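You operate a simulated robot arm through the tools that you are given. There is no shell and no other tool. Be economical: measure what you need, move in short steps, check, and stop when the job is done.

Carry out the task below with a simulated robot arm. There is one attempt and no reset: what you move stays moved.

TASK
Close up the press bench: heat off, grey drawer and cupboard shut, vice square and locked.

The check looks at the end state, three seconds after you hand in, the way a careful person would. Anything else that was tipped, shoved, dropped, spilled or broken makes it a failure.

THE ROBOT
A 7-joint arm with a two-finger parallel gripper, hanging from a carriage that runs on a gantry, over the field with the corners [127.6, -90.2], [127.9, 139.8], [-0.1, 140], [-0.4, -90] (x, y) and turns from -5.655 to 6.336 rad about z. Base frame: it is fixed where the carriage stands at the start and does not move with it; the origin is on the floor, on the carriage's upright axis, x ahead of it, y to its left, z up. Units: cm, rad, N and s.
With the tool pointing down near the work surface it reaches from about 10 to 34 cm from the robot's upright axis, wherever it stands. Its first joint turns from -2.496 to 2.496 rad. Places, roughly: bench cupboard door [60, 50, 50]; grey drawer [70, -10, 70]; heat switch [70, 20, 60]; swivel lock [70, 40, 90]; swivel vice [80, 60, 90]; vice lever [70, 50, 90]. Payload 1.57 kg.
Tool frame: the origin (TCP) lies between the finger pads and is the grasp point; the fingertips stand 3 cm ahead of it; z points along the fingers, y is the line along which they close. The gripper opens to 11 cm. The fingers are 2.4 cm wide and 1.2 cm thick; the gripper's body (4.8 by 11.2 cm) begins 7.8 cm behind the TCP.
Orientation is told as [roll, pitch, yaw] about the base's x, y, z axes, in that order, counted from this pose: with the fingers straight down and closing along the base's y, the tool's x points along the base's -x, its y along +y and its z along -z.

THE INTERFACE
- The arm moves only by the tool arm_command. Its argument "rows" is one flat list of numbers, 7 for each row, row after row: the shift along the base's x, y, z in cm, then the turn, a rotation vector about the base's x, y, z in rad, then the gripper command, from -1 (shut) to 1 (fully open), values between in proportion. In form: [dx, dy, dz, wx, wy, wz, jaw, dx, dy, dz, wx, wy, wz, jaw, ...]. A call has 1 to 12 rows; each row shifts and turns the commanded pose from where the row before left it. Each row takes 0.2 s and may step no farther than 5 cm and 0.15 rad from the row before; otherwise, or with a gripper value out of range, the whole call is refused. A pose out of reach is approached as far as the arm can. The call stops where the force on the tool passes 60 N (or 10 N more than at its start, if that is more) or the arm is blocked; 0.2 s more then pass. The fingers move at their own pace (about 4.5 cm/s each) and stop on an object; they squeeze with about 40 N. The grip force told is the motor's: it shows also when the fingers shut on nothing. Time passes only in rows, and 0.2 s behind the last, so rows that do not move let the fingers close. The reply holds the time, the measured pose of the TCP, the force on the tool along the base axes, the opening and the grip force, in the units named above and with some noise, with the torque about the TCP (base axes, N m) and any sound that the robot's microphone picked up.
- Cameras (640 x 400 px; columns grow to the right, rows downward): "scene" is now at [27.8, 2.33, 178.96]; the picture's right is [0.40, -0.91, 0.00], its down [-0.82, -0.36, -0.45] and it looks along [0.41, 0.18, -0.89] (base axes); focal length 281 px, centre (320, 200). "wrist" rides on the gripper at [7, 1.6, -14.1] in the tool frame; the picture's right is [-0.23, 0.97, 0.00], its down [-0.86, -0.20, -0.48] and it looks along [-0.47, -0.11, 0.88] (tool axes); focal length 222 px, centre (320, 200). There is no depth. A picture from a camera that has moved, and an enlarged one, comes with that camera's place and axes in the base frame and with its lens.
- snapshot(camera): a new picture of that camera. It takes no simulated time.
- slide_trunk(by): slides the trunk up (or, below 0, down) by that many cm; the arm and the scene camera ride with it, the base frame stays. It gives what a move gives, with no picture.
- drive_base(legs): drives the robot by 1 to 6 legs, each [ahead, left, turn to the left] in cm, cm and rad, along the robot's own axes; the way and the turn of a leg run together, so that a leg with both is an arc; at most 150 cm and 3.142 rad a leg. The arm and the cameras ride along, it lands a little off, and it stops where it bumps. It keeps to its track: a leg is cut to what the track allows. It gives what a move gives.
- aim_head(pan, tilt): turns the head with the scene camera to pan (to the left, within 2.705 rad either way) and tilt (down, from -0.506 to 1.204), counted from straight ahead of the robot. It gives what a move gives.
- close_up(camera, box): a new picture of the part [left, top, right, bottom] of that camera's present view, enlarged. It takes no simulated time.
- hand_in(): hands the job in; it is judged then, once.

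Go step by step. Nothing tells you exact positions but the pictures and the camera data: compare them with the known pose of the tool, close in by small moves and look again before you grip or let go. The budget is 120 turns and 78 pictures, counting those below and the enlarged ones. Unless the task says otherwise, let go and move clear before handing in, and close with one line.

The tools are called after ">>>" as a command line: name --argument value ..., lists and objects as JSON in quotes. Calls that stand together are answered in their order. arm_command: Moves the arm, as the interface text tells. Its arguments: {"type":"object","properties":{"rows":{"type":"array","items":{"type":"number"}}},"required":["rows"]} The other tools are called the same way: slide_trunk (by) slides the trunk up or down; drive_base (legs) drives the base; aim_head (pan, tilt) turns the head that bears the scene camera; snapshot (camera) takes a picture; close_up (camera, box) takes an enlarged picture of a part of a camera's view; hand_in () hands the job in.

At the start:

```text
clock: 0.0
tool_pos: [49.81, 42.84, 110.38]
tool_rot: [-0.001, -0.001, -0.001]
force: [-0.1, -0.6, -0.4]
ft_torque: [0.0, 0.01, -0.01]
grip_width: 10.99
gripper_force: 0.0
trunk travel left (down, up): [-47.5, 12.0]
robot x, y, heading: [-0.35, 0.1, 0.001]
head pan, tilt: [0.417, 1.103]
```

scene: 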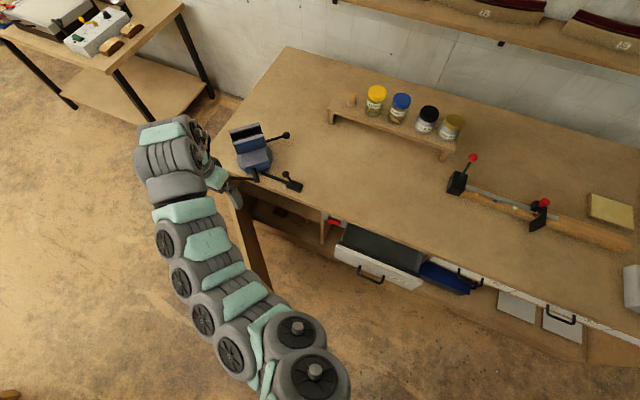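
wrist: 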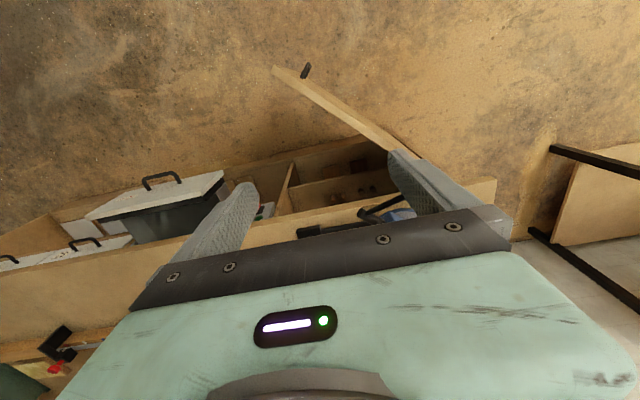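

The scene shows a bench with an open drawer, an open cupboard door at the left end, and a swivel vice. I'll take enlarged views of these to find the parts.

>>> close_up --camera "scene" --box '[200, 100, 360, 200]'

>>> close_up --camera "scene" --box '[240, 180, 480, 330]'

>>> close_up --camera "wrist" --box '[0, 50, 500, 280]'

```text
4.00 times, centred on (280, 150) of scene
camera zoom: at [27.8, 2.33, 178.96], right [0.4, -0.91, 0.0], down [-0.82, -0.36, -0.45], along [0.41, 0.18, -0.89], focal length 1125 px, centre (480, 400)
```

zoom: 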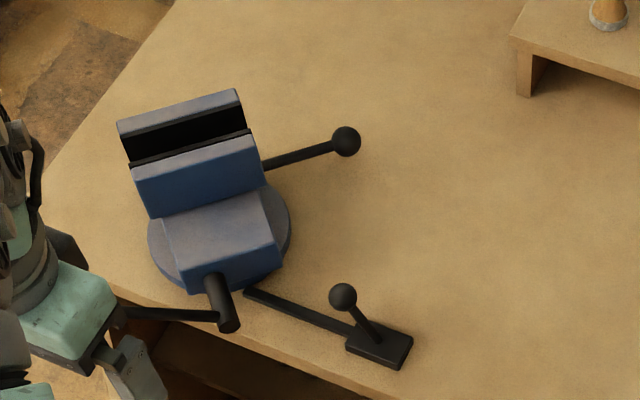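

```text
2.67 times, centred on (360, 255) of scene
camera zoom: at [27.8, 2.33, 178.96], right [0.4, -0.91, 0.0], down [-0.82, -0.36, -0.45], along [0.41, 0.18, -0.89], focal length 750 px, centre (213, 53)
```

zoom: 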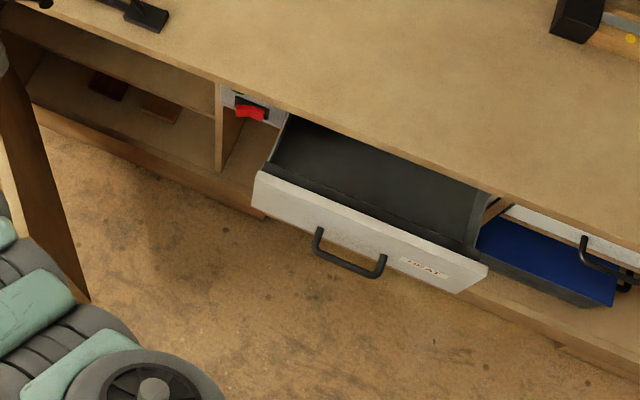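

```text
1.28 times, centred on (250, 165) of wrist
camera zoom: at [42.76, 44.52, 124.5], right [0.23, 0.97, 0.0], down [0.85, -0.2, 0.48], along [0.47, -0.11, -0.88], focal length 284 px, centre (410, 245)
```

zoom: 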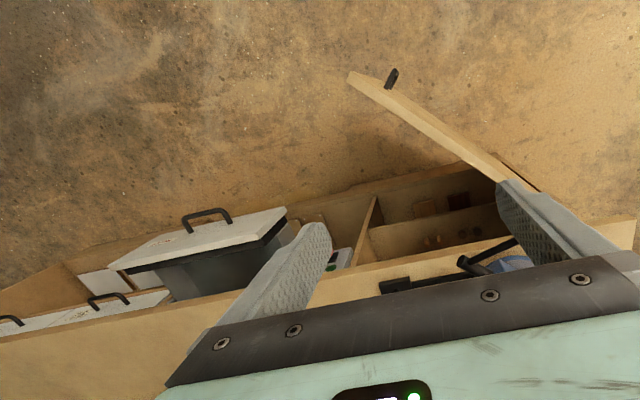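

Next I'll zoom in on the switch, the drawer label and the rest of the bench to read the labels and the current states.

>>> close_up --camera "scene" --box '[312, 200, 368, 235]'

>>> close_up --camera "scene" --box '[390, 230, 640, 386]'

>>> close_up --camera "wrist" --box '[230, 140, 420, 260]'

```text
11.43 times, centred on (340, 218) of scene
camera zoom: at [27.8, 2.33, 178.96], right [0.4, -0.91, 0.0], down [-0.82, -0.36, -0.45], along [0.41, 0.18, -0.89], focal length 3215 px, centre (91, 0)
```

zoom: 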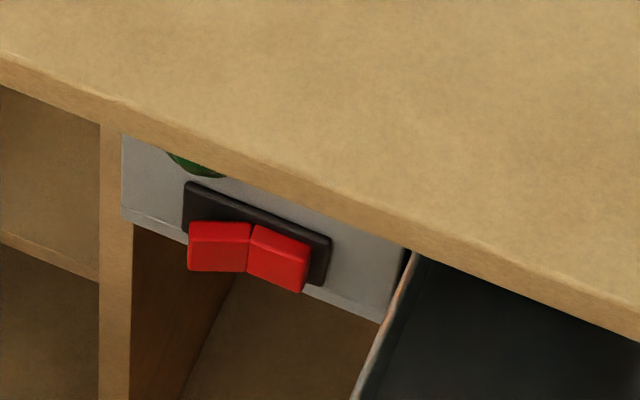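

```text
2.56 times, centred on (515, 308) of scene
camera zoom: at [27.8, 2.33, 178.96], right [0.4, -0.91, 0.0], down [-0.82, -0.36, -0.45], along [0.41, 0.18, -0.89], focal length 720 px, centre (-179, -76)
```

zoom: 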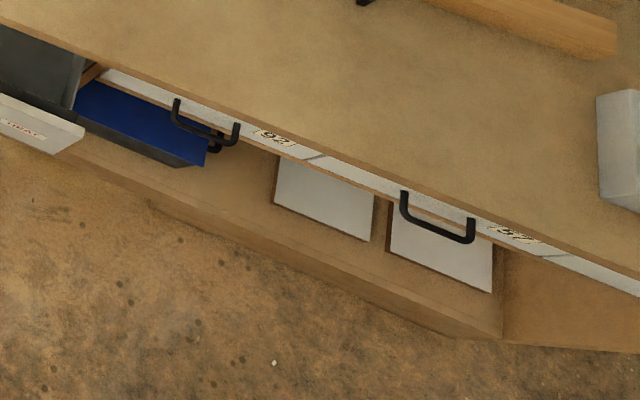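

```text
3.33 times, centred on (325, 200) of wrist
camera zoom: at [42.76, 44.52, 124.5], right [0.23, 0.97, 0.0], down [0.85, -0.2, 0.48], along [0.47, -0.11, -0.88], focal length 740 px, centre (303, 200)
```

zoom: 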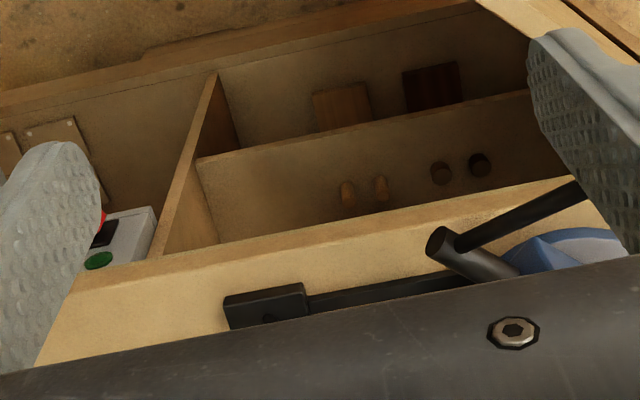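

The red rocker is on a grey panel at about (68, 12, 80) and faces the robot. I'll swing the tool round to point forward in front of it and look at it squarely.

>>> arm_command --rows '[-1, -2.7, -0.5, 0, -0.13, 0, -1, -1, -2.7, -0.5, 0, -0.13, 0, -1, -1, -2.7, -0.5, 0, -0.13, 0, -1, -1, -2.7, -0.5, 0, -0.13, 0, -1, -1, -2.7, -1, 0, -0.13, 0, -1, -1, -2.7, -1, 0, -0.13, 0, -1, -1, -2.7, -1, 0, -0.13, 0, -1, -1, -2.7, -1, 0, -0.13, 0, -1, -1, -2.7, -1, 0, -0.13, 0, -1, -1, -2.7, -1, 0, -0.13, 0, -1, -1, -2.7, -1, 0, -0.13, 0, -1, -1, -2.7, -1, 0, -0.13, 0, -1]'

>>> snapshot --camera "wrist"

>>> snapshot --camera "scene"

```text
clock: 2.6
tool_pos: [37.95, 10.47, 100.36]
tool_rot: [-0.078, -1.563, 0.08]
force: [1.3, 0.5, -0.4]
ft_torque: [0.01, 0.0, 0.0]
grip_width: 0.0
gripper_force: 21.4
trunk travel left (down, up): [-47.5, 12.0]
robot x, y, heading: [0.12, 0.04, 0.003]
head pan, tilt: [0.417, 1.103]
```

```text
69 pictures are left
camera wrist: at [23.72, 12.07, 93.52], right [0.0, 0.97, 0.23], down [-0.47, -0.2, 0.86], along [0.88, -0.11, 0.46], focal length 222 px, centre (320, 200)
```

wrist: 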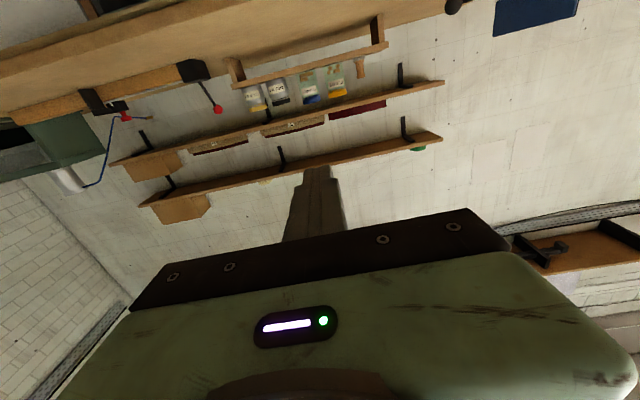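

```text
68 pictures are left
camera scene: at [27.8, 2.33, 178.96], right [0.4, -0.91, 0.0], down [-0.82, -0.36, -0.45], along [0.41, 0.18, -0.89], focal length 281 px, centre (320, 200)
```

scene: 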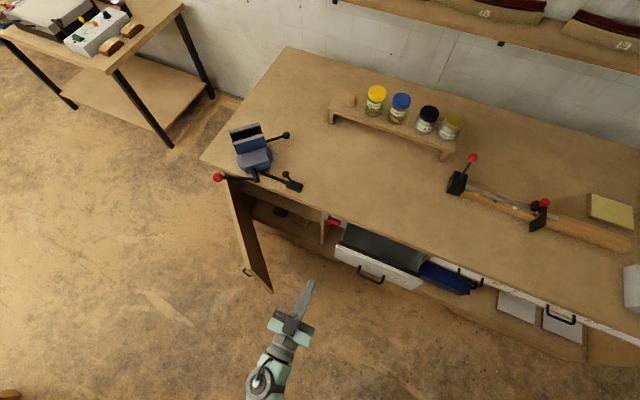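

The arm is clear and the view of the vice is now open. Zooming in on the vice and the door.

>>> close_up --camera "scene" --box '[200, 110, 312, 200]'

>>> close_up --camera "scene" --box '[200, 160, 360, 300]'

>>> arm_command --rows '[0, 0, -3, 0, 0.12, 0, -1, 0, 0, -3, 0, 0.12, 0, -1, 0, 0, -3, 0, 0.12, 0, -1, 0, 0, -3, 0, 0.12, 0, -1]'

>>> snapshot --camera "wrist"

```text
4.44 times, centred on (256, 155) of scene
camera zoom: at [27.8, 2.33, 178.96], right [0.4, -0.91, 0.0], down [-0.82, -0.36, -0.45], along [0.41, 0.18, -0.89], focal length 1250 px, centre (604, 400)
```

zoom: 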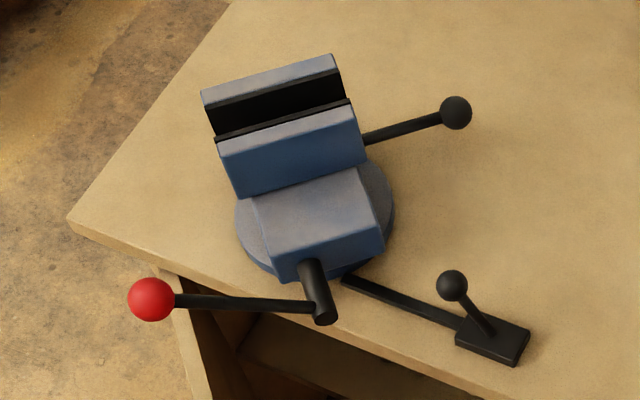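

```text
2.86 times, centred on (280, 230) of scene
camera zoom: at [27.8, 2.33, 178.96], right [0.4, -0.91, 0.0], down [-0.82, -0.36, -0.45], along [0.41, 0.18, -0.89], focal length 804 px, centre (434, 114)
```

zoom: 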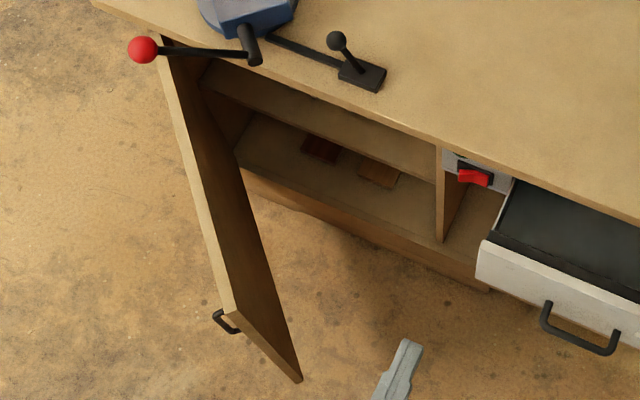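

```text
clock: 3.6
tool_pos: [37.88, 10.61, 88.27]
tool_rot: [-0.002, -1.08, 0.002]
force: [0.1, 0.1, -0.8]
ft_torque: [0.01, 0.02, -0.05]
grip_width: 0.0
gripper_force: 21.5
trunk travel left (down, up): [-47.5, 12.0]
robot x, y, heading: [-0.04, -0.06, 0.001]
head pan, tilt: [0.417, 1.103]
```

```text
65 pictures are left
camera wrist: at [22.12, 12.21, 88.76], right [0.11, 0.97, 0.2], down [-0.02, -0.2, 0.98], along [0.99, -0.11, 0.0], focal length 222 px, centre (320, 200)
```

wrist: 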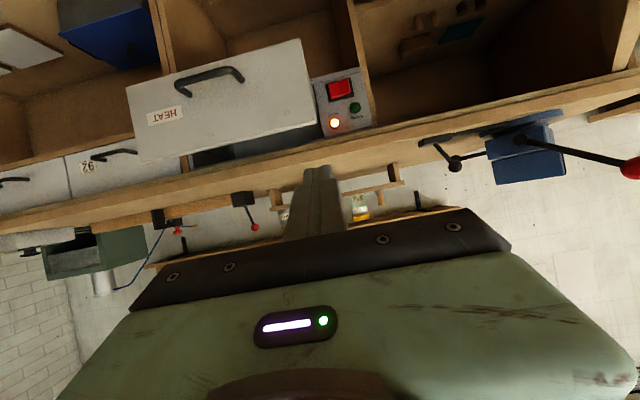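

The orange lamp is lit and the green one is dark. I'll enlarge the switch panel and the vice in this front view.

>>> close_up --camera "wrist" --box '[300, 60, 390, 145]'

>>> close_up --camera "wrist" --box '[400, 90, 640, 220]'

```text
4.71 times, centred on (345, 102) of wrist
camera zoom: at [22.12, 12.21, 88.76], right [0.11, 0.97, 0.2], down [-0.02, -0.2, 0.98], along [0.99, -0.11, 0.0], focal length 1045 px, centre (202, 659)
```

zoom: 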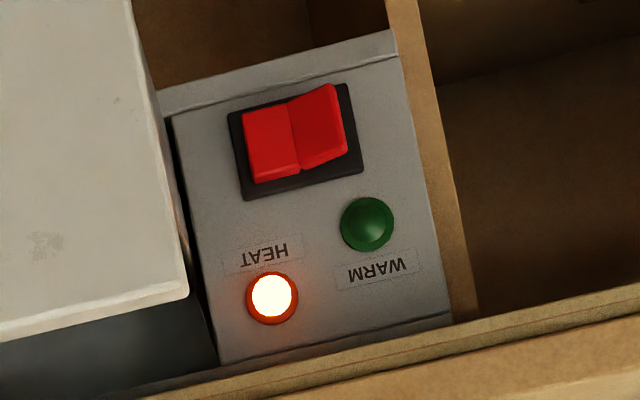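

```text
2.67 times, centred on (520, 155) of wrist
camera zoom: at [22.12, 12.21, 88.76], right [0.11, 0.97, 0.2], down [-0.02, -0.2, 0.98], along [0.99, -0.11, 0.0], focal length 592 px, centre (-213, 320)
```

zoom: 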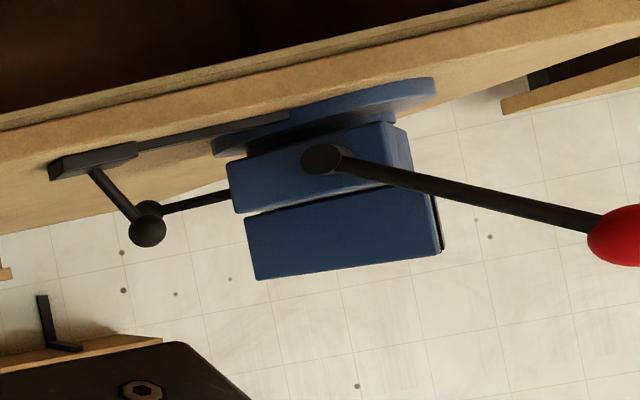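

The picture is upside down. The rocker is at about (72.6, 17, 65): HEAT is on with its -y half pressed, and the +y half is raised. Bench top is at z≈76 with its front edge at x≈72, and the grey drawer's handle is at about (56.7, -6, 65). I'll shut the drawer first by pushing the panel above its handle.

>>> arm_command --rows '[1.17, -2.85, -3, 0, -0.082, 0, -1, 1.17, -2.85, -3, 0, -0.082, 0, -1, 1.17, -2.85, -3, 0, -0.082, 0, -1, 1.17, -2.85, -3, 0, -0.082, 0, -1, 1.17, -2.85, -3, 0, -0.082, 0, -1, 1.17, -2.85, -3, 0, -0.082, 0, -1]'

>>> snapshot --camera "scene"

>>> snapshot --camera "wrist"

```text
clock: 5.0
tool_pos: [43.32, -1.59, 79.42]
tool_rot: [-0.072, -1.535, 0.073]
force: [-0.2, -0.8, 0.5]
ft_torque: [0.02, 0.0, 0.06]
grip_width: 0.0
gripper_force: 20.6
out of reach, approached as far as the arm can: row 5, 6
trunk travel left (down, up): [-47.5, 12.0]
robot x, y, heading: [0.29, -0.21, 0.0]
head pan, tilt: [0.417, 1.103]
```

```text
62 pictures are left
camera scene: at [27.8, 2.29, 178.96], right [0.4, -0.91, 0.0], down [-0.82, -0.36, -0.45], along [0.41, 0.18, -0.89], focal length 281 px, centre (320, 200)
```

scene: 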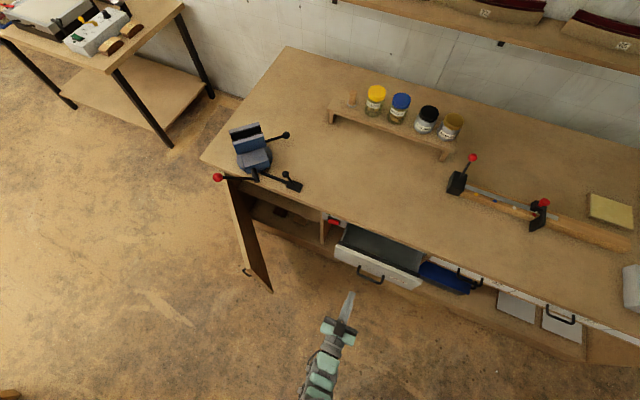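

```text
61 pictures are left
camera wrist: at [28.87, 0.03, 72.99], right [0.01, 0.97, 0.22], down [-0.45, -0.2, 0.87], along [0.89, -0.11, 0.43], focal length 222 px, centre (320, 200)
```

wrist: 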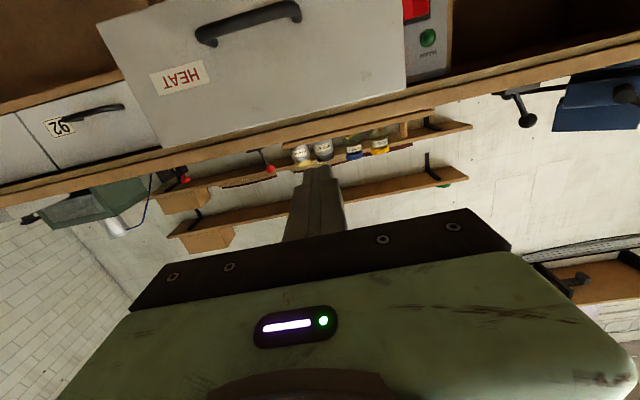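

The arm is at its reach limit this low down, so I'll lower the trunk.

>>> slide_trunk --by -12

>>> arm_command --rows '[0, 0, 0, 0, 0, 0, -1]'

```text
clock: 6.5
tool_pos: [43.19, -1.46, 67.42]
tool_rot: [-0.028, -1.532, 0.026]
force: [-0.1, -0.1, -0.1]
ft_torque: [-0.03, 0.02, -0.01]
grip_width: 0.03
gripper_force: 21.5
trunk travel left (down, up): [-35.5, 24.0]
robot x, y, heading: [0.19, -0.16, 0.0]
head pan, tilt: [0.417, 1.103]
```

```text
clock: 6.9
tool_pos: [43.09, -1.51, 67.29]
tool_rot: [-0.026, -1.531, 0.027]
force: [1.0, 0.2, 0.1]
ft_torque: [0.04, -0.01, 0.0]
grip_width: 0.0
gripper_force: 21.6
trunk travel left (down, up): [-35.5, 24.0]
robot x, y, heading: [-0.13, 0.18, 0.005]
head pan, tilt: [0.417, 1.103]
```

>>> arm_command --rows '[1, -2.5, 1.6, 0, -0.02, 0, -1, 1, -2.5, 1.6, 0, -0.02, 0, -1, 3, 0, 0, 0, 0, 0, -1, 3, 0, 0, 0, 0, 0, -1]'

>>> snapshot --camera "wrist"

>>> close_up --camera "scene" --box '[300, 180, 480, 320]'

```text
clock: 7.9
tool_pos: [51.21, -6.5, 70.59]
tool_rot: [-1.298, -1.568, 1.299]
force: [0.3, -0.3, -0.4]
ft_torque: [-0.01, -0.03, -0.02]
grip_width: 0.0
gripper_force: 21.4
trunk travel left (down, up): [-35.5, 24.0]
robot x, y, heading: [-0.01, -0.21, 0.004]
head pan, tilt: [0.417, 1.103]
```

```text
60 pictures are left
camera wrist: at [37.12, -4.81, 63.52], right [0.0, 0.97, 0.23], down [-0.48, -0.2, 0.86], along [0.88, -0.11, 0.47], focal length 222 px, centre (320, 200)
```

wrist: 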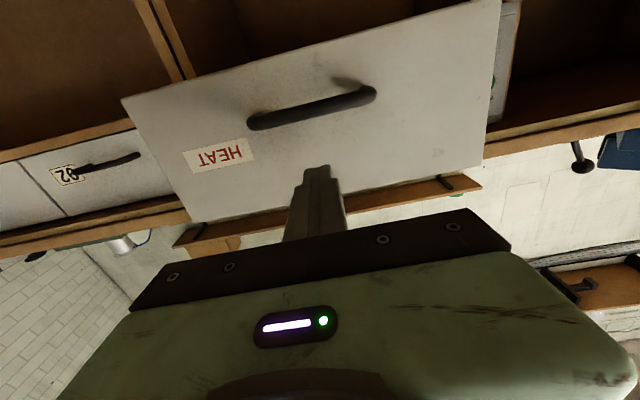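

```text
2.86 times, centred on (390, 250) of scene
camera zoom: at [27.81, 2.34, 166.96], right [0.4, -0.91, 0.0], down [-0.82, -0.36, -0.45], along [0.41, 0.18, -0.89], focal length 804 px, centre (120, 57)
```

zoom: 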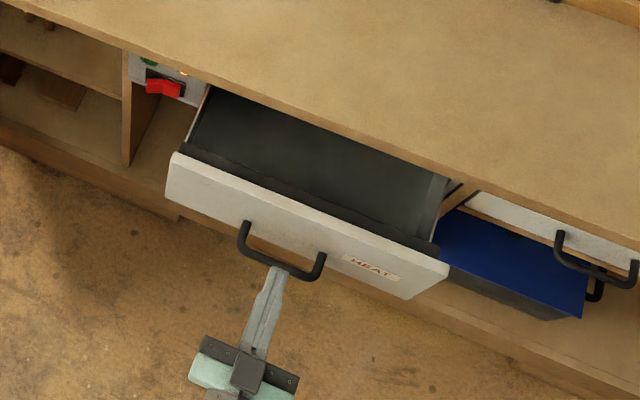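

The finger is above the handle and in line with the panel. Pushing the drawer in.

>>> arm_command --rows '[2, 0, 0, 0, 0, 0, -1, 1.5, 0, 0, 0, 0, 0, -1, 1.5, 0, 0, 0, 0, 0, -1, 1.5, 0, 0, 0, 0, 0, -1, 1.5, 0, 0, 0, 0, 0, -1, 1.5, 0, 0, 0, 0, 0, -1, 1.5, 0, 0, 0, 0, 0, -1, 1.5, 0, 0, 0, 0, 0, -1, 1.5, 0, 0, 0, 0, 0, -1, 1.5, 0, 0, 0, 0, 0, -1]'

>>> snapshot --camera "scene"

```text
clock: 10.1
tool_pos: [62.88, -6.32, 73.7]
tool_rot: [-1.86, -1.57, 1.859]
force: [-0.5, 0.9, 0.2]
ft_torque: [0.01, 0.0, -0.02]
grip_width: 0.01
gripper_force: 21.0
out of reach, approached as far as the arm can: row 2, 3, 4, 5, 6, 7, 8, 9, 10
trunk travel left (down, up): [-35.5, 24.0]
robot x, y, heading: [-0.36, -0.34, -0.003]
head pan, tilt: [0.417, 1.103]
```

```text
58 pictures are left
camera scene: at [27.8, 2.33, 166.96], right [0.4, -0.91, 0.0], down [-0.82, -0.36, -0.45], along [0.41, 0.18, -0.89], focal length 281 px, centre (320, 200)
```

scene: 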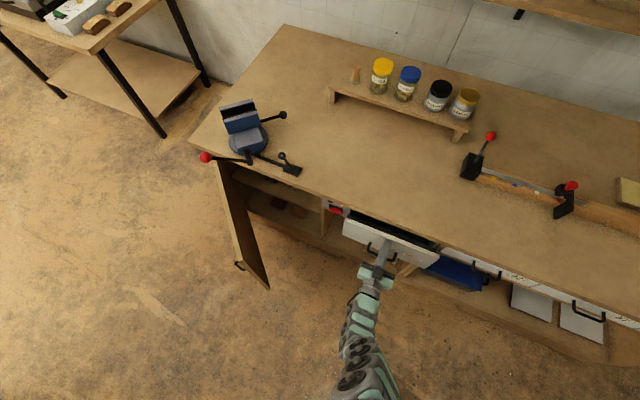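

The arm ran out of reach and drifted upward with the drawer only part shut. I'll retract, drive the carriage forward, then push at the right height.

>>> arm_command --rows '[-4, 0, 0, 0, 0, 0, -1, -4, 0, -1.2, 0, 0, 0, -1, -4, 0, -1.2, 0, 0, 0, -1, -3, 0, -1.2, 0, 0, 0, -1]'

>>> drive_base --legs '[[13, 0, 0]]'

>>> snapshot --camera "scene"

```text
clock: 11.1
tool_pos: [47.63, -6.09, 70.33]
tool_rot: [-2.835, -1.568, 2.834]
force: [0.5, -0.5, 0.2]
ft_torque: [0.03, -0.02, 0.0]
grip_width: 0.0
gripper_force: 21.7
trunk travel left (down, up): [-35.5, 24.0]
robot x, y, heading: [-0.06, 0.04, -0.0]
head pan, tilt: [0.417, 1.103]
```

```text
clock: 12.4
tool_pos: [60.76, -6.07, 70.3]
tool_rot: [-2.047, -1.568, 2.047]
force: [0.7, 0.2, 0.2]
ft_torque: [-0.02, -0.01, 0.01]
grip_width: 0.01
gripper_force: 21.1
trunk travel left (down, up): [-35.5, 24.0]
robot x, y, heading: [13.11, 0.31, -0.002]
head pan, tilt: [0.417, 1.103]
```

```text
57 pictures are left
camera scene: at [40.85, 2.36, 166.96], right [0.41, -0.91, 0.0], down [-0.82, -0.36, -0.45], along [0.41, 0.18, -0.89], focal length 281 px, centre (320, 200)
```

scene: 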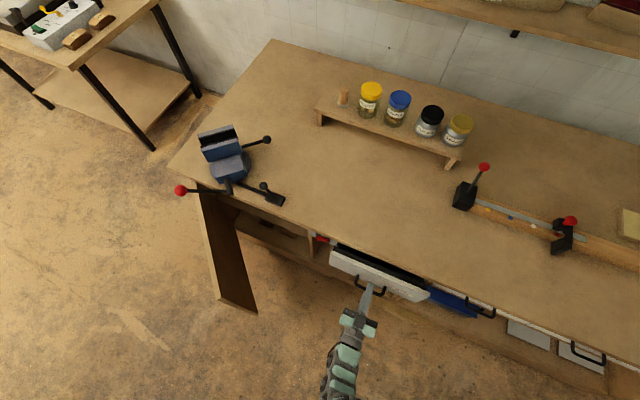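

>>> arm_command --rows '[1.5, 0, 0, 0, 0, 0, -1, 1.2, 0, 0, 0, 0, 0, -1, 1.2, 0, 0, 0, 0, 0, -1, 1, 0, 0, 0, 0, 0, -1, 1, 0, 0, 0, 0, 0, -1, 1, 0, 0, 0, 0, 0, -1, 1, 0, 0, 0, 0, 0, -1]'

>>> close_up --camera "scene" --box '[280, 210, 520, 360]'

```text
clock: 14.0
tool_pos: [65.66, -6.07, 70.45]
tool_rot: [-1.263, -1.565, 1.26]
force: [-0.3, -0.6, -0.2]
ft_torque: [0.03, 0.03, 0.0]
grip_width: 0.0
gripper_force: 21.0
out of reach, approached as far as the arm can: row 5, 6, 7
trunk travel left (down, up): [-35.5, 24.0]
robot x, y, heading: [13.16, -0.08, 0.004]
head pan, tilt: [0.417, 1.103]
```

```text
2.67 times, centred on (400, 285) of scene
camera zoom: at [40.85, 2.36, 166.96], right [0.41, -0.91, 0.0], down [-0.82, -0.36, -0.45], along [0.41, 0.18, -0.89], focal length 750 px, centre (107, -27)
```

zoom: 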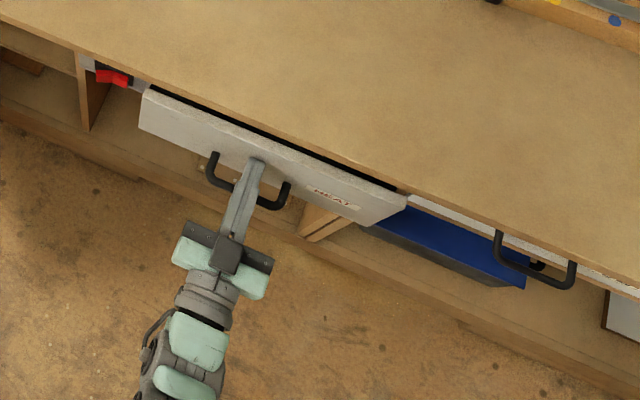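

>>> arm_command --rows '[-4, 0, 0, 0, 0, 0, -1, -4, 0, 0, 0, 0, 0, -1, -4, 0, 0, 0, 0, 0, -1]'

>>> drive_base --legs '[[11, 0, 0]]'

>>> arm_command --rows '[1, 0, 0, 0, 0, 0, -1, 1, 0, 0, 0, 0, 0, -1, 1, 0, 0, 0, 0, 0, -1, 1, 0, 0, 0, 0, 0, -1, 1, 0, 0, 0, 0, 0, -1, 1, 0, 0, 0, 0, 0, -1]'

>>> close_up --camera "scene" --box '[280, 210, 520, 360]'

```text
clock: 14.8
tool_pos: [53.81, -6.11, 70.52]
tool_rot: [-0.211, -1.569, 0.214]
force: [-0.1, 0.3, 0.0]
ft_torque: [0.02, -0.02, 0.04]
grip_width: 0.02
gripper_force: 21.3
trunk travel left (down, up): [-35.5, 24.0]
robot x, y, heading: [13.02, 0.12, 0.006]
head pan, tilt: [0.417, 1.103]
```

```text
clock: 16.0
tool_pos: [64.93, -6.22, 70.5]
tool_rot: [-1.899, -1.569, 1.897]
force: [0.2, 0.4, 0.6]
ft_torque: [0.01, 0.01, 0.0]
grip_width: 0.0
gripper_force: 21.3
trunk travel left (down, up): [-35.5, 24.0]
robot x, y, heading: [24.13, 0.05, -0.001]
head pan, tilt: [0.417, 1.103]
```

```text
clock: 17.4
tool_pos: [69.16, -6.13, 70.01]
tool_rot: [0.423, -1.56, -0.428]
force: [-47.9, 0.7, 19.6]
ft_torque: [0.05, -1.12, 0.04]
grip_width: 0.0
gripper_force: 21.3
trunk travel left (down, up): [-35.5, 24.0]
robot x, y, heading: [24.2, -0.31, -0.003]
head pan, tilt: [0.417, 1.103]
stopped in row 6: the force on the tool passed its limit at 63 N (the readings are from after the stop); the commanded pose is now the measured one
```

```text
2.67 times, centred on (400, 285) of scene
camera zoom: at [51.33, 2.3, 166.78], right [0.4, -0.91, 0.0], down [-0.82, -0.36, -0.45], along [0.41, 0.18, -0.9], focal length 750 px, centre (107, -27)
```

zoom: 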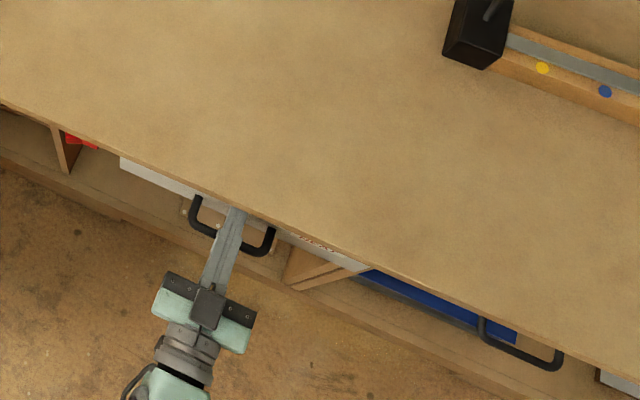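

The panel stopped hard with the tip at x≈72, flush with the bench front. I'll back off and check it, lining up with the switch at the same time.

>>> arm_command --rows '[-4, 0, 0, 0, 0, 0, -1, -4, 2, 0, 0, 0, 0, -1, -4, 4, 0.5, 0, 0.1, 0, -1, -3, 4, 1, 0, 0.12, 0, -1, -2, 4, 1, 0, 0.12, 0, -1, 0, 4, 1, 0, 0.12, 0, -1, 0, 3, 1, 0, 0.02, 0, -1]'

>>> snapshot --camera "wrist"

```text
refused: row 3 steps farther than a row can; nothing moved
```

```text
54 pictures are left
camera wrist: at [55.01, -4.36, 63.24], right [0.01, 0.97, 0.23], down [-0.47, -0.2, 0.86], along [0.88, -0.11, 0.46], focal length 222 px, centre (320, 200)
```

wrist: 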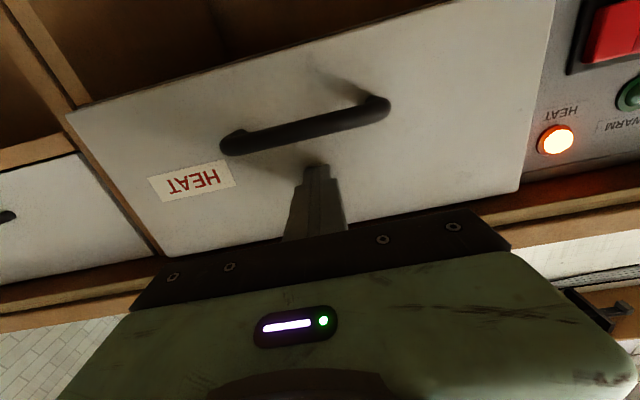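

>>> arm_command --rows '[-4, 0, 0, 0, 0, 0, -1, -4, 2, 0, 0, 0, 0, -1, -3, 3, 0.5, 0, 0.1, 0, -1, -3, 3.5, 0.5, 0, 0.12, 0, -1, -2, 4, 0.5, 0, 0.12, 0, -1, 0, 4, 0.5, 0, 0.12, 0, -1, 0, 4, 0.5, 0, 0.02, 0, -1]'

>>> snapshot --camera "wrist"

```text
clock: 19.1
tool_pos: [54.59, 14.63, 73.12]
tool_rot: [0.003, -1.091, -0.005]
force: [0.1, -1.3, 0.3]
ft_torque: [0.02, -0.05, -0.01]
grip_width: 0.0
gripper_force: 21.4
trunk travel left (down, up): [-35.5, 24.0]
robot x, y, heading: [23.93, -0.14, 0.0]
head pan, tilt: [0.417, 1.103]
```

```text
53 pictures are left
camera wrist: at [38.89, 16.32, 73.4], right [0.11, 0.97, 0.2], down [-0.03, -0.2, 0.98], along [0.99, -0.11, 0.01], focal length 222 px, centre (320, 200)
```

wrist: 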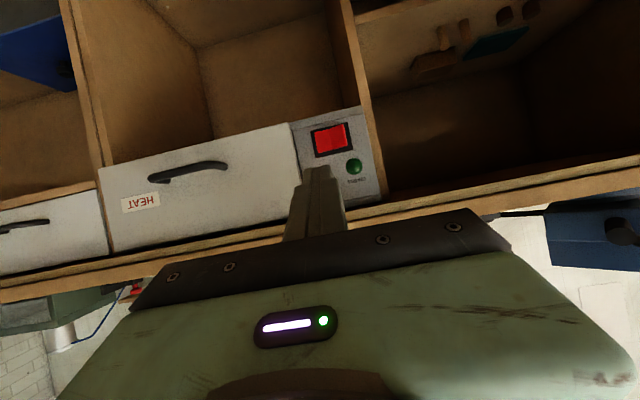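

The drawer is flush. Next is the switch: its raised half is at about (71, 18.8, 65).

>>> arm_command --rows '[1.9, 0.84, -1.6, 0, -0.096, 0, -1, 1.9, 0.84, -1.6, 0, -0.096, 0, -1, 1.9, 0.84, -1.6, 0, -0.096, 0, -1, 1.9, 0.84, -1.6, 0, -0.096, 0, -1, 1.4, 0.84, -1.6, 0, -0.096, 0, -1]'

>>> snapshot --camera "wrist"

>>> close_up --camera "scene" --box '[240, 180, 400, 320]'

```text
clock: 20.2
tool_pos: [62.16, 12.73, 70.39]
tool_rot: [-1.188, -1.571, 1.188]
force: [-0.1, -0.2, 0.4]
ft_torque: [0.04, 0.02, 0.0]
grip_width: 0.0
gripper_force: 21.8
out of reach, approached as far as the arm can: row 4, 5
trunk travel left (down, up): [-35.5, 24.0]
robot x, y, heading: [23.91, 0.25, 0.001]
head pan, tilt: [0.417, 1.103]
```

```text
52 pictures are left
camera wrist: at [48.03, 14.46, 63.35], right [0.0, 0.97, 0.23], down [-0.48, -0.2, 0.86], along [0.88, -0.11, 0.47], focal length 222 px, centre (320, 200)
```

wrist: 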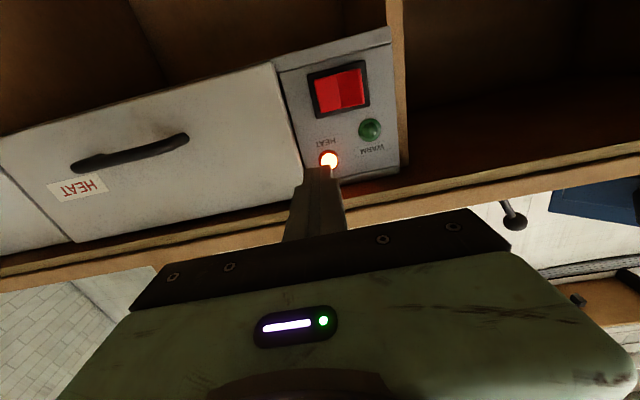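

```text
2.86 times, centred on (320, 250) of scene
camera zoom: at [51.84, 2.2, 166.96], right [0.4, -0.91, 0.0], down [-0.82, -0.36, -0.45], along [0.41, 0.18, -0.89], focal length 804 px, centre (320, 57)
```

zoom: 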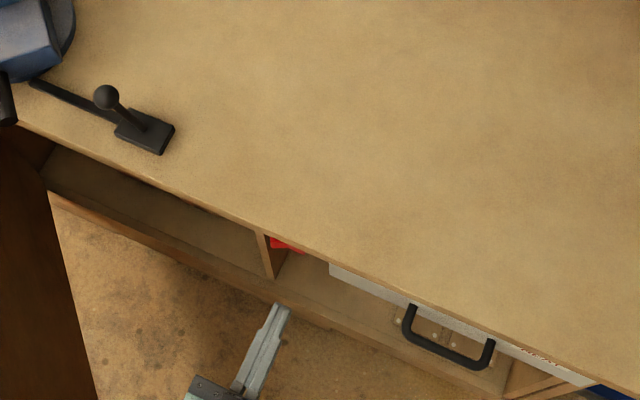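

>>> slide_trunk --by -6

>>> drive_base --legs '[[0, 5.4, 0]]'

>>> snapshot --camera "wrist"

```text
clock: 21.2
tool_pos: [62.17, 13.04, 64.35]
tool_rot: [0.958, -1.568, -0.96]
force: [-0.6, 0.1, 0.5]
ft_torque: [-0.01, 0.01, -0.01]
grip_width: 0.0
gripper_force: 21.3
trunk travel left (down, up): [-29.5, 30.0]
robot x, y, heading: [23.92, -0.33, 0.002]
head pan, tilt: [0.417, 1.103]
```

```text
clock: 22.2
tool_pos: [62.09, 18.45, 64.47]
tool_rot: [1.051, -1.568, -1.052]
force: [0.0, 0.1, 0.6]
ft_torque: [0.0, -0.01, -0.04]
grip_width: 0.0
gripper_force: 21.6
trunk travel left (down, up): [-29.5, 30.0]
robot x, y, heading: [24.31, 5.54, -0.0]
head pan, tilt: [0.417, 1.103]
```

```text
50 pictures are left
camera wrist: at [47.97, 20.19, 57.39], right [0.0, 0.97, 0.23], down [-0.48, -0.2, 0.86], along [0.88, -0.11, 0.46], focal length 222 px, centre (320, 200)
```

wrist: 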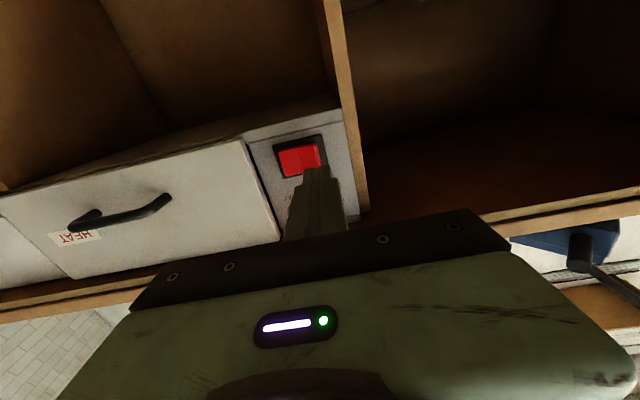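

>>> arm_command --rows '[2, -0.7, 0.3, 0, 0, 0, -1, 1.5, 0, 0.2, 0, 0, 0, -1, 1, 0, 0, 0, 0, 0, -1, 1, 0, 0, 0, 0, 0, -1, 0.7, 0, 0, 0, 0, 0, -1, 0.5, 0, 0, 0, 0, 0, -1, 0.5, 0, 0, 0, 0, 0, -1]'

>>> close_up --camera "wrist" --box '[240, 100, 400, 230]'

```text
clock: 23.8
tool_pos: [69.22, 17.66, 65.0]
tool_rot: [1.599, -1.569, -1.6]
force: [1.1, 0.2, -0.5]
ft_torque: [-0.02, 0.0, 0.02]
grip_width: 0.0
gripper_force: 21.4
trunk travel left (down, up): [-29.5, 30.0]
robot x, y, heading: [24.23, 5.24, -0.002]
head pan, tilt: [0.417, 1.103]
```

```text
3.08 times, centred on (320, 165) of wrist
camera zoom: at [55.19, 19.42, 57.93], right [0.0, 0.97, 0.23], down [-0.48, -0.2, 0.85], along [0.88, -0.11, 0.47], focal length 684 px, centre (320, 308)
```

zoom: 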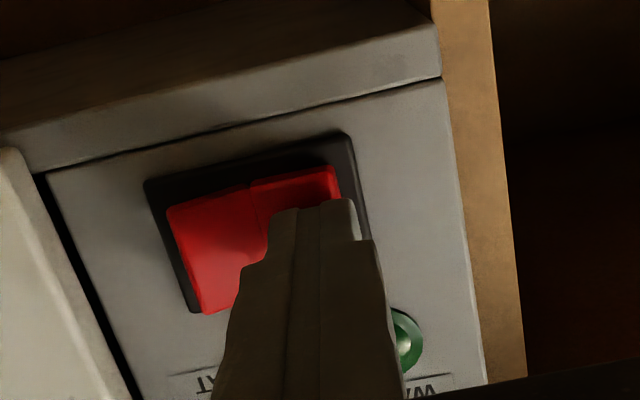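

The tip is nicely on the raised half. Pressing in small steps.

>>> arm_command --rows '[0.5, 0, 0, 0, 0, 0, -1, 0.5, 0, 0, 0, 0, 0, -1, 0.5, 0, 0, 0, 0, 0, -1, 0.5, 0, 0, 0, 0, 0, -1]'

>>> close_up --camera "wrist" --box '[240, 100, 400, 230]'

```text
clock: 24.8
tool_pos: [69.73, 17.82, 64.57]
tool_rot: [0.374, -1.564, -0.372]
force: [-43.7, -3.9, 21.1]
ft_torque: [0.01, -1.06, -0.3]
grip_width: 0.0
gripper_force: 21.6
trunk travel left (down, up): [-29.5, 30.0]
robot x, y, heading: [23.88, 5.44, 0.004]
head pan, tilt: [0.417, 1.103]
stopped in row 4: the force on the tool passed its limit at 72 N (the readings are from after the stop); the commanded pose is now the measured one
```

```text
3.08 times, centred on (320, 165) of wrist
camera zoom: at [55.56, 19.46, 57.63], right [0.0, 0.97, 0.23], down [-0.47, -0.2, 0.86], along [0.88, -0.11, 0.46], focal length 684 px, centre (320, 308)
```

zoom: 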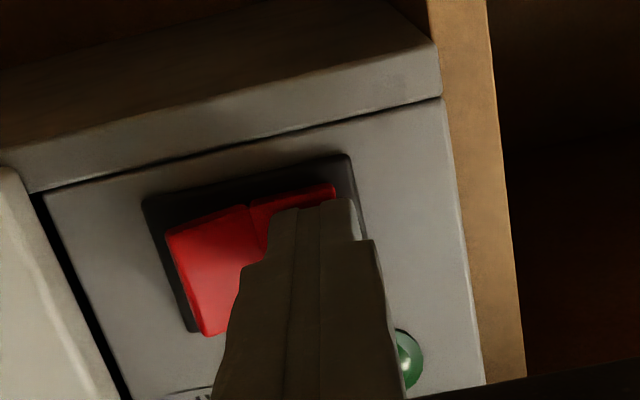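

The rocker seems to have tilted. Backing away to check the lamp.

>>> arm_command --rows '[-3, 0, 0, 0, 0, 0, -1, -4, 0, 0, 0, 0.1, 0, -1, -4, 0, 0, 0, 0.14, 0, -1, -4, 0, 0, 0, 0.14, 0, -1]'

>>> close_up --camera "wrist" --box '[160, 60, 480, 220]'

```text
clock: 25.8
tool_pos: [56.05, 17.55, 64.73]
tool_rot: [0.002, -1.187, -0.002]
force: [0.5, 0.7, 0.4]
ft_torque: [0.02, 0.02, 0.03]
grip_width: 0.01
gripper_force: 21.3
trunk travel left (down, up): [-29.5, 30.0]
robot x, y, heading: [23.71, 5.18, -0.001]
head pan, tilt: [0.417, 1.103]
```

```text
2.00 times, centred on (320, 140) of wrist
camera zoom: at [40.32, 19.31, 63.54], right [0.09, 0.97, 0.21], down [-0.13, -0.2, 0.97], along [0.99, -0.11, 0.11], focal length 444 px, centre (320, 320)
```

zoom: 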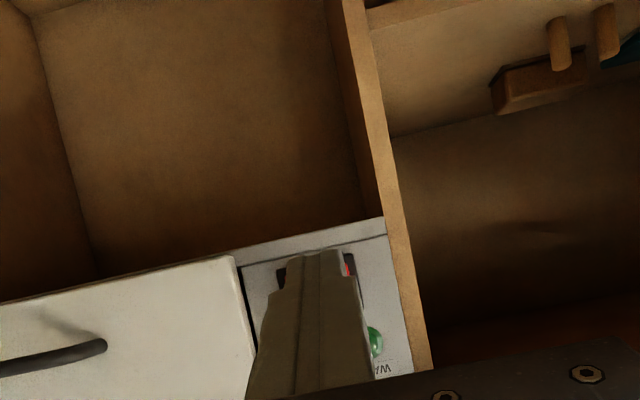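

>>> arm_command --rows '[-1, 2, 3, 0, 0, 0, -1, -1, 2, 3, 0, 0, 0, -1, -1, 2, 3, 0, 0, 0, -1]'

>>> close_up --camera "wrist" --box '[160, 60, 480, 220]'

```text
clock: 26.6
tool_pos: [53.05, 23.87, 73.79]
tool_rot: [0.012, -1.192, -0.011]
force: [-0.6, 0.2, 0.3]
ft_torque: [-0.01, 0.0, 0.01]
grip_width: 0.0
gripper_force: 20.5
trunk travel left (down, up): [-29.5, 30.0]
robot x, y, heading: [24.21, 5.51, 0.002]
head pan, tilt: [0.417, 1.103]
```

```text
2.00 times, centred on (320, 140) of wrist
camera zoom: at [37.35, 25.51, 72.62], right [0.09, 0.97, 0.21], down [-0.13, -0.2, 0.97], along [0.99, -0.11, 0.11], focal length 444 px, centre (320, 320)
```

zoom: 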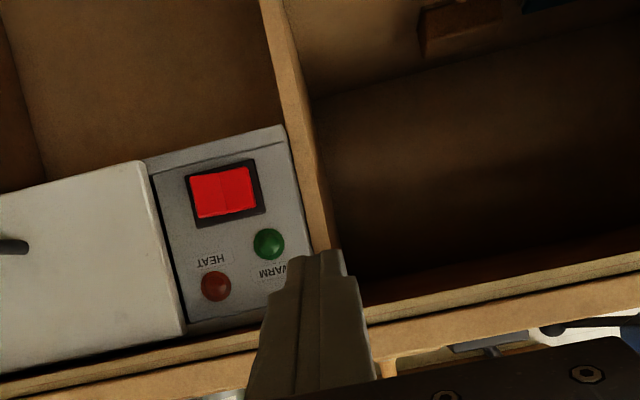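

HEAT lamp is out, so the heat is off. The door swings on a hinge at about (72, 67), and its free end is at about (39.5, 36). I'll raise up, go round to the outer side of the door and come back down there.

>>> slide_trunk --by 18

>>> drive_base --legs '[[-12, 0, 0], [0, 33, 0]]'

>>> aim_head --pan 0.3 --tilt 1.1

>>> snapshot --camera "scene"

>>> snapshot --camera "wrist"

```text
clock: 28.6
tool_pos: [53.1, 23.77, 91.84]
tool_rot: [0.006, -1.192, -0.006]
force: [-0.2, 0.3, 0.1]
ft_torque: [0.04, -0.03, -0.02]
grip_width: 0.0
gripper_force: 22.2
trunk travel left (down, up): [-47.5, 12.0]
robot x, y, heading: [23.97, 5.12, 0.004]
head pan, tilt: [0.417, 1.103]
```

```text
clock: 31.6
tool_pos: [41.05, 56.39, 91.68]
tool_rot: [0.008, -1.19, -0.012]
force: [0.5, -0.7, 0.3]
ft_torque: [0.0, 0.02, 0.0]
grip_width: 0.0
gripper_force: 21.6
trunk travel left (down, up): [-47.5, 12.0]
robot x, y, heading: [12.01, 38.45, -0.002]
head pan, tilt: [0.417, 1.103]
```

```text
clock: 32.3
tool_pos: [41.2, 56.44, 91.81]
tool_rot: [0.006, -1.19, -0.013]
force: [-0.2, -0.7, 0.0]
ft_torque: [-0.01, -0.01, -0.05]
grip_width: 0.02
gripper_force: 21.1
trunk travel left (down, up): [-47.5, 12.0]
robot x, y, heading: [11.84, 38.04, -0.007]
head pan, tilt: [0.3, 1.1]
```

```text
45 pictures are left
camera scene: at [40.0, 39.66, 178.98], right [0.29, -0.96, 0.0], down [-0.85, -0.26, -0.45], along [0.43, 0.13, -0.89], focal length 281 px, centre (320, 200)
```

scene: 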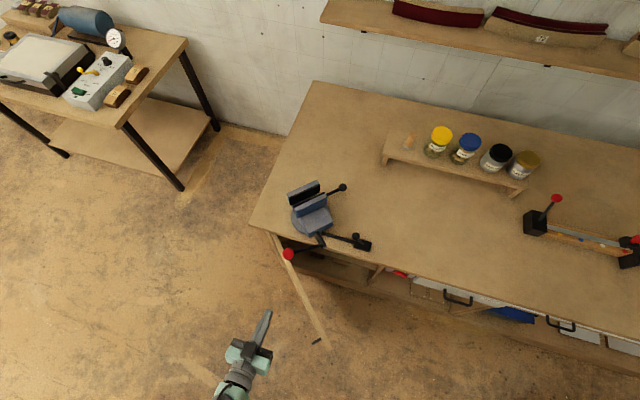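

```text
44 pictures are left
camera wrist: at [25.45, 58.13, 90.56], right [0.09, 0.97, 0.21], down [-0.13, -0.2, 0.97], along [0.99, -0.11, 0.11], focal length 222 px, centre (320, 200)
```

wrist: 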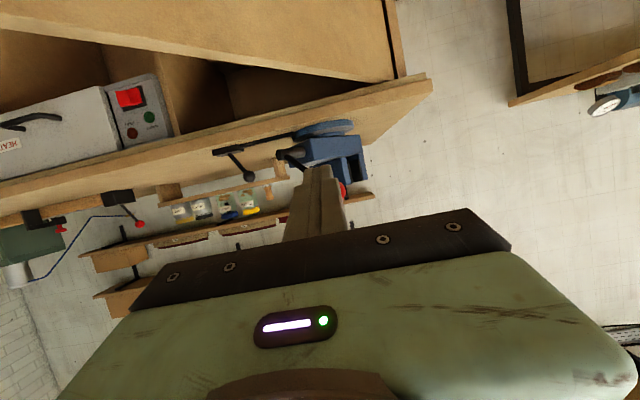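

I'm on the outer side of the door. Levelling the tool and lowering to door height.

>>> arm_command --rows '[0, -1, 0, 0, -0.127, 0, -1, 0, -1, 0, 0, -0.127, 0, -1, 0, -1, 0, 0, -0.127, 0, -1]'

>>> slide_trunk --by -29

>>> snapshot --camera "scene"

>>> snapshot --camera "wrist"

```text
clock: 33.1
tool_pos: [41.14, 53.25, 91.83]
tool_rot: [2.258, -1.565, -2.259]
force: [-0.5, -0.8, 0.5]
ft_torque: [0.01, -0.02, 0.01]
grip_width: 0.0
gripper_force: 21.1
trunk travel left (down, up): [-47.5, 12.0]
robot x, y, heading: [11.88, 38.16, -0.0]
head pan, tilt: [0.3, 1.1]
```

```text
clock: 36.0
tool_pos: [41.26, 53.22, 62.77]
tool_rot: [1.864, -1.565, -1.868]
force: [-1.0, -0.4, 0.2]
ft_torque: [-0.02, -0.01, -0.04]
grip_width: 0.02
gripper_force: 21.4
trunk travel left (down, up): [-18.5, 41.0]
robot x, y, heading: [12.12, 37.94, -0.007]
head pan, tilt: [0.3, 1.1]
```

```text
43 pictures are left
camera scene: at [40.01, 39.66, 149.98], right [0.29, -0.96, 0.0], down [-0.85, -0.26, -0.45], along [0.43, 0.13, -0.89], focal length 281 px, centre (320, 200)
```

scene: 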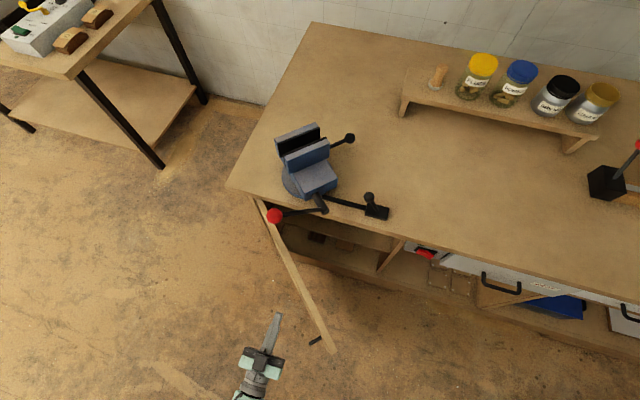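

```text
42 pictures are left
camera wrist: at [27.13, 55.02, 55.82], right [0.0, 0.97, 0.23], down [-0.48, -0.2, 0.85], along [0.88, -0.11, 0.47], focal length 222 px, centre (320, 200)
```

wrist: 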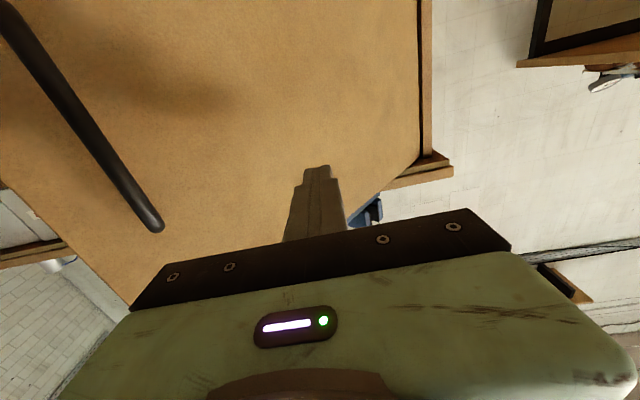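

>>> drive_base --legs '[[9, 0, 0]]'

>>> arm_command --rows '[0, -2, 0, 0, 0, 0, -1, 1.8, -1.8, 0, 0, 0, 0, -1, 1.3, -1.1, 0, 0, 0, 0, -1, 1.3, -1.1, 0, 0, 0, 0, -1, 1.5, -0.9, 0, 0, 0, 0, -1, 1.4, -0.9, 0, 0, 0, 0, -1]'

>>> snapshot --camera "scene"

```text
clock: 37.1
tool_pos: [50.15, 53.18, 62.83]
tool_rot: [1.967, -1.564, -1.969]
force: [0.3, 0.3, 0.0]
ft_torque: [-0.01, -0.02, 0.01]
grip_width: 0.0
gripper_force: 21.0
trunk travel left (down, up): [-18.5, 41.0]
robot x, y, heading: [20.88, 37.87, -0.007]
head pan, tilt: [0.3, 1.1]
```

```text
clock: 38.5
tool_pos: [57.33, 45.29, 62.82]
tool_rot: [1.956, -1.568, -1.96]
force: [-0.5, 0.1, -0.9]
ft_torque: [0.02, -0.03, 0.01]
grip_width: 0.02
gripper_force: 21.2
trunk travel left (down, up): [-18.5, 41.0]
robot x, y, heading: [20.67, 37.9, -0.008]
head pan, tilt: [0.3, 1.1]
```

```text
41 pictures are left
camera scene: at [48.92, 39.62, 149.98], right [0.29, -0.96, 0.0], down [-0.85, -0.26, -0.45], along [0.43, 0.13, -0.89], focal length 281 px, centre (320, 200)
```

scene: 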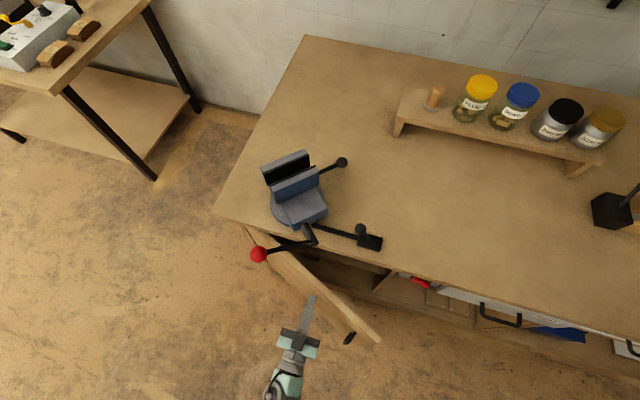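

The door is swinging shut smoothly. Continuing along its arc.

>>> arm_command --rows '[1.5, -0.7, 0, 0, 0, 0, -1, 1.6, -0.7, 0, 0, 0, 0, -1, 1.6, -0.5, 0, 0, 0, 0, -1, 1.6, -0.5, 0, 0, 0, 0, -1, 1.7, -0.2, 0, 0, 0, 0, -1, 1.7, -0.2, 0, 0, 0, 0, -1, 1, 0, 0, 0, 0, 0, -1]'

>>> snapshot --camera "scene"

```text
clock: 40.1
tool_pos: [68.08, 42.63, 62.84]
tool_rot: [1.912, -1.567, -1.918]
force: [-0.5, 0.2, 1.4]
ft_torque: [0.0, -0.01, 0.0]
grip_width: 0.0
gripper_force: 21.5
trunk travel left (down, up): [-18.5, 41.0]
robot x, y, heading: [20.59, 38.1, -0.001]
head pan, tilt: [0.3, 1.1]
```

```text
40 pictures are left
camera scene: at [48.91, 39.64, 149.98], right [0.29, -0.96, 0.0], down [-0.85, -0.26, -0.45], along [0.43, 0.13, -0.89], focal length 281 px, centre (320, 200)
```

scene: 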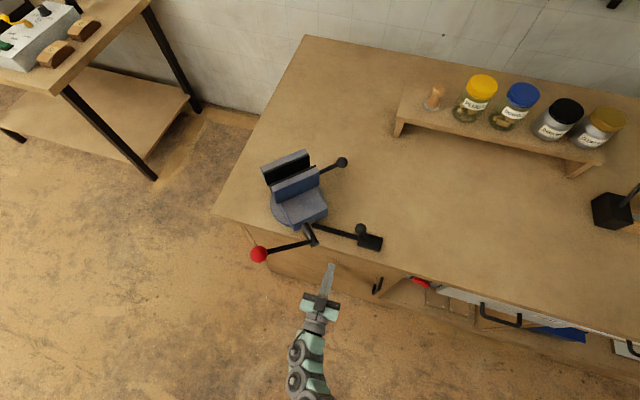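

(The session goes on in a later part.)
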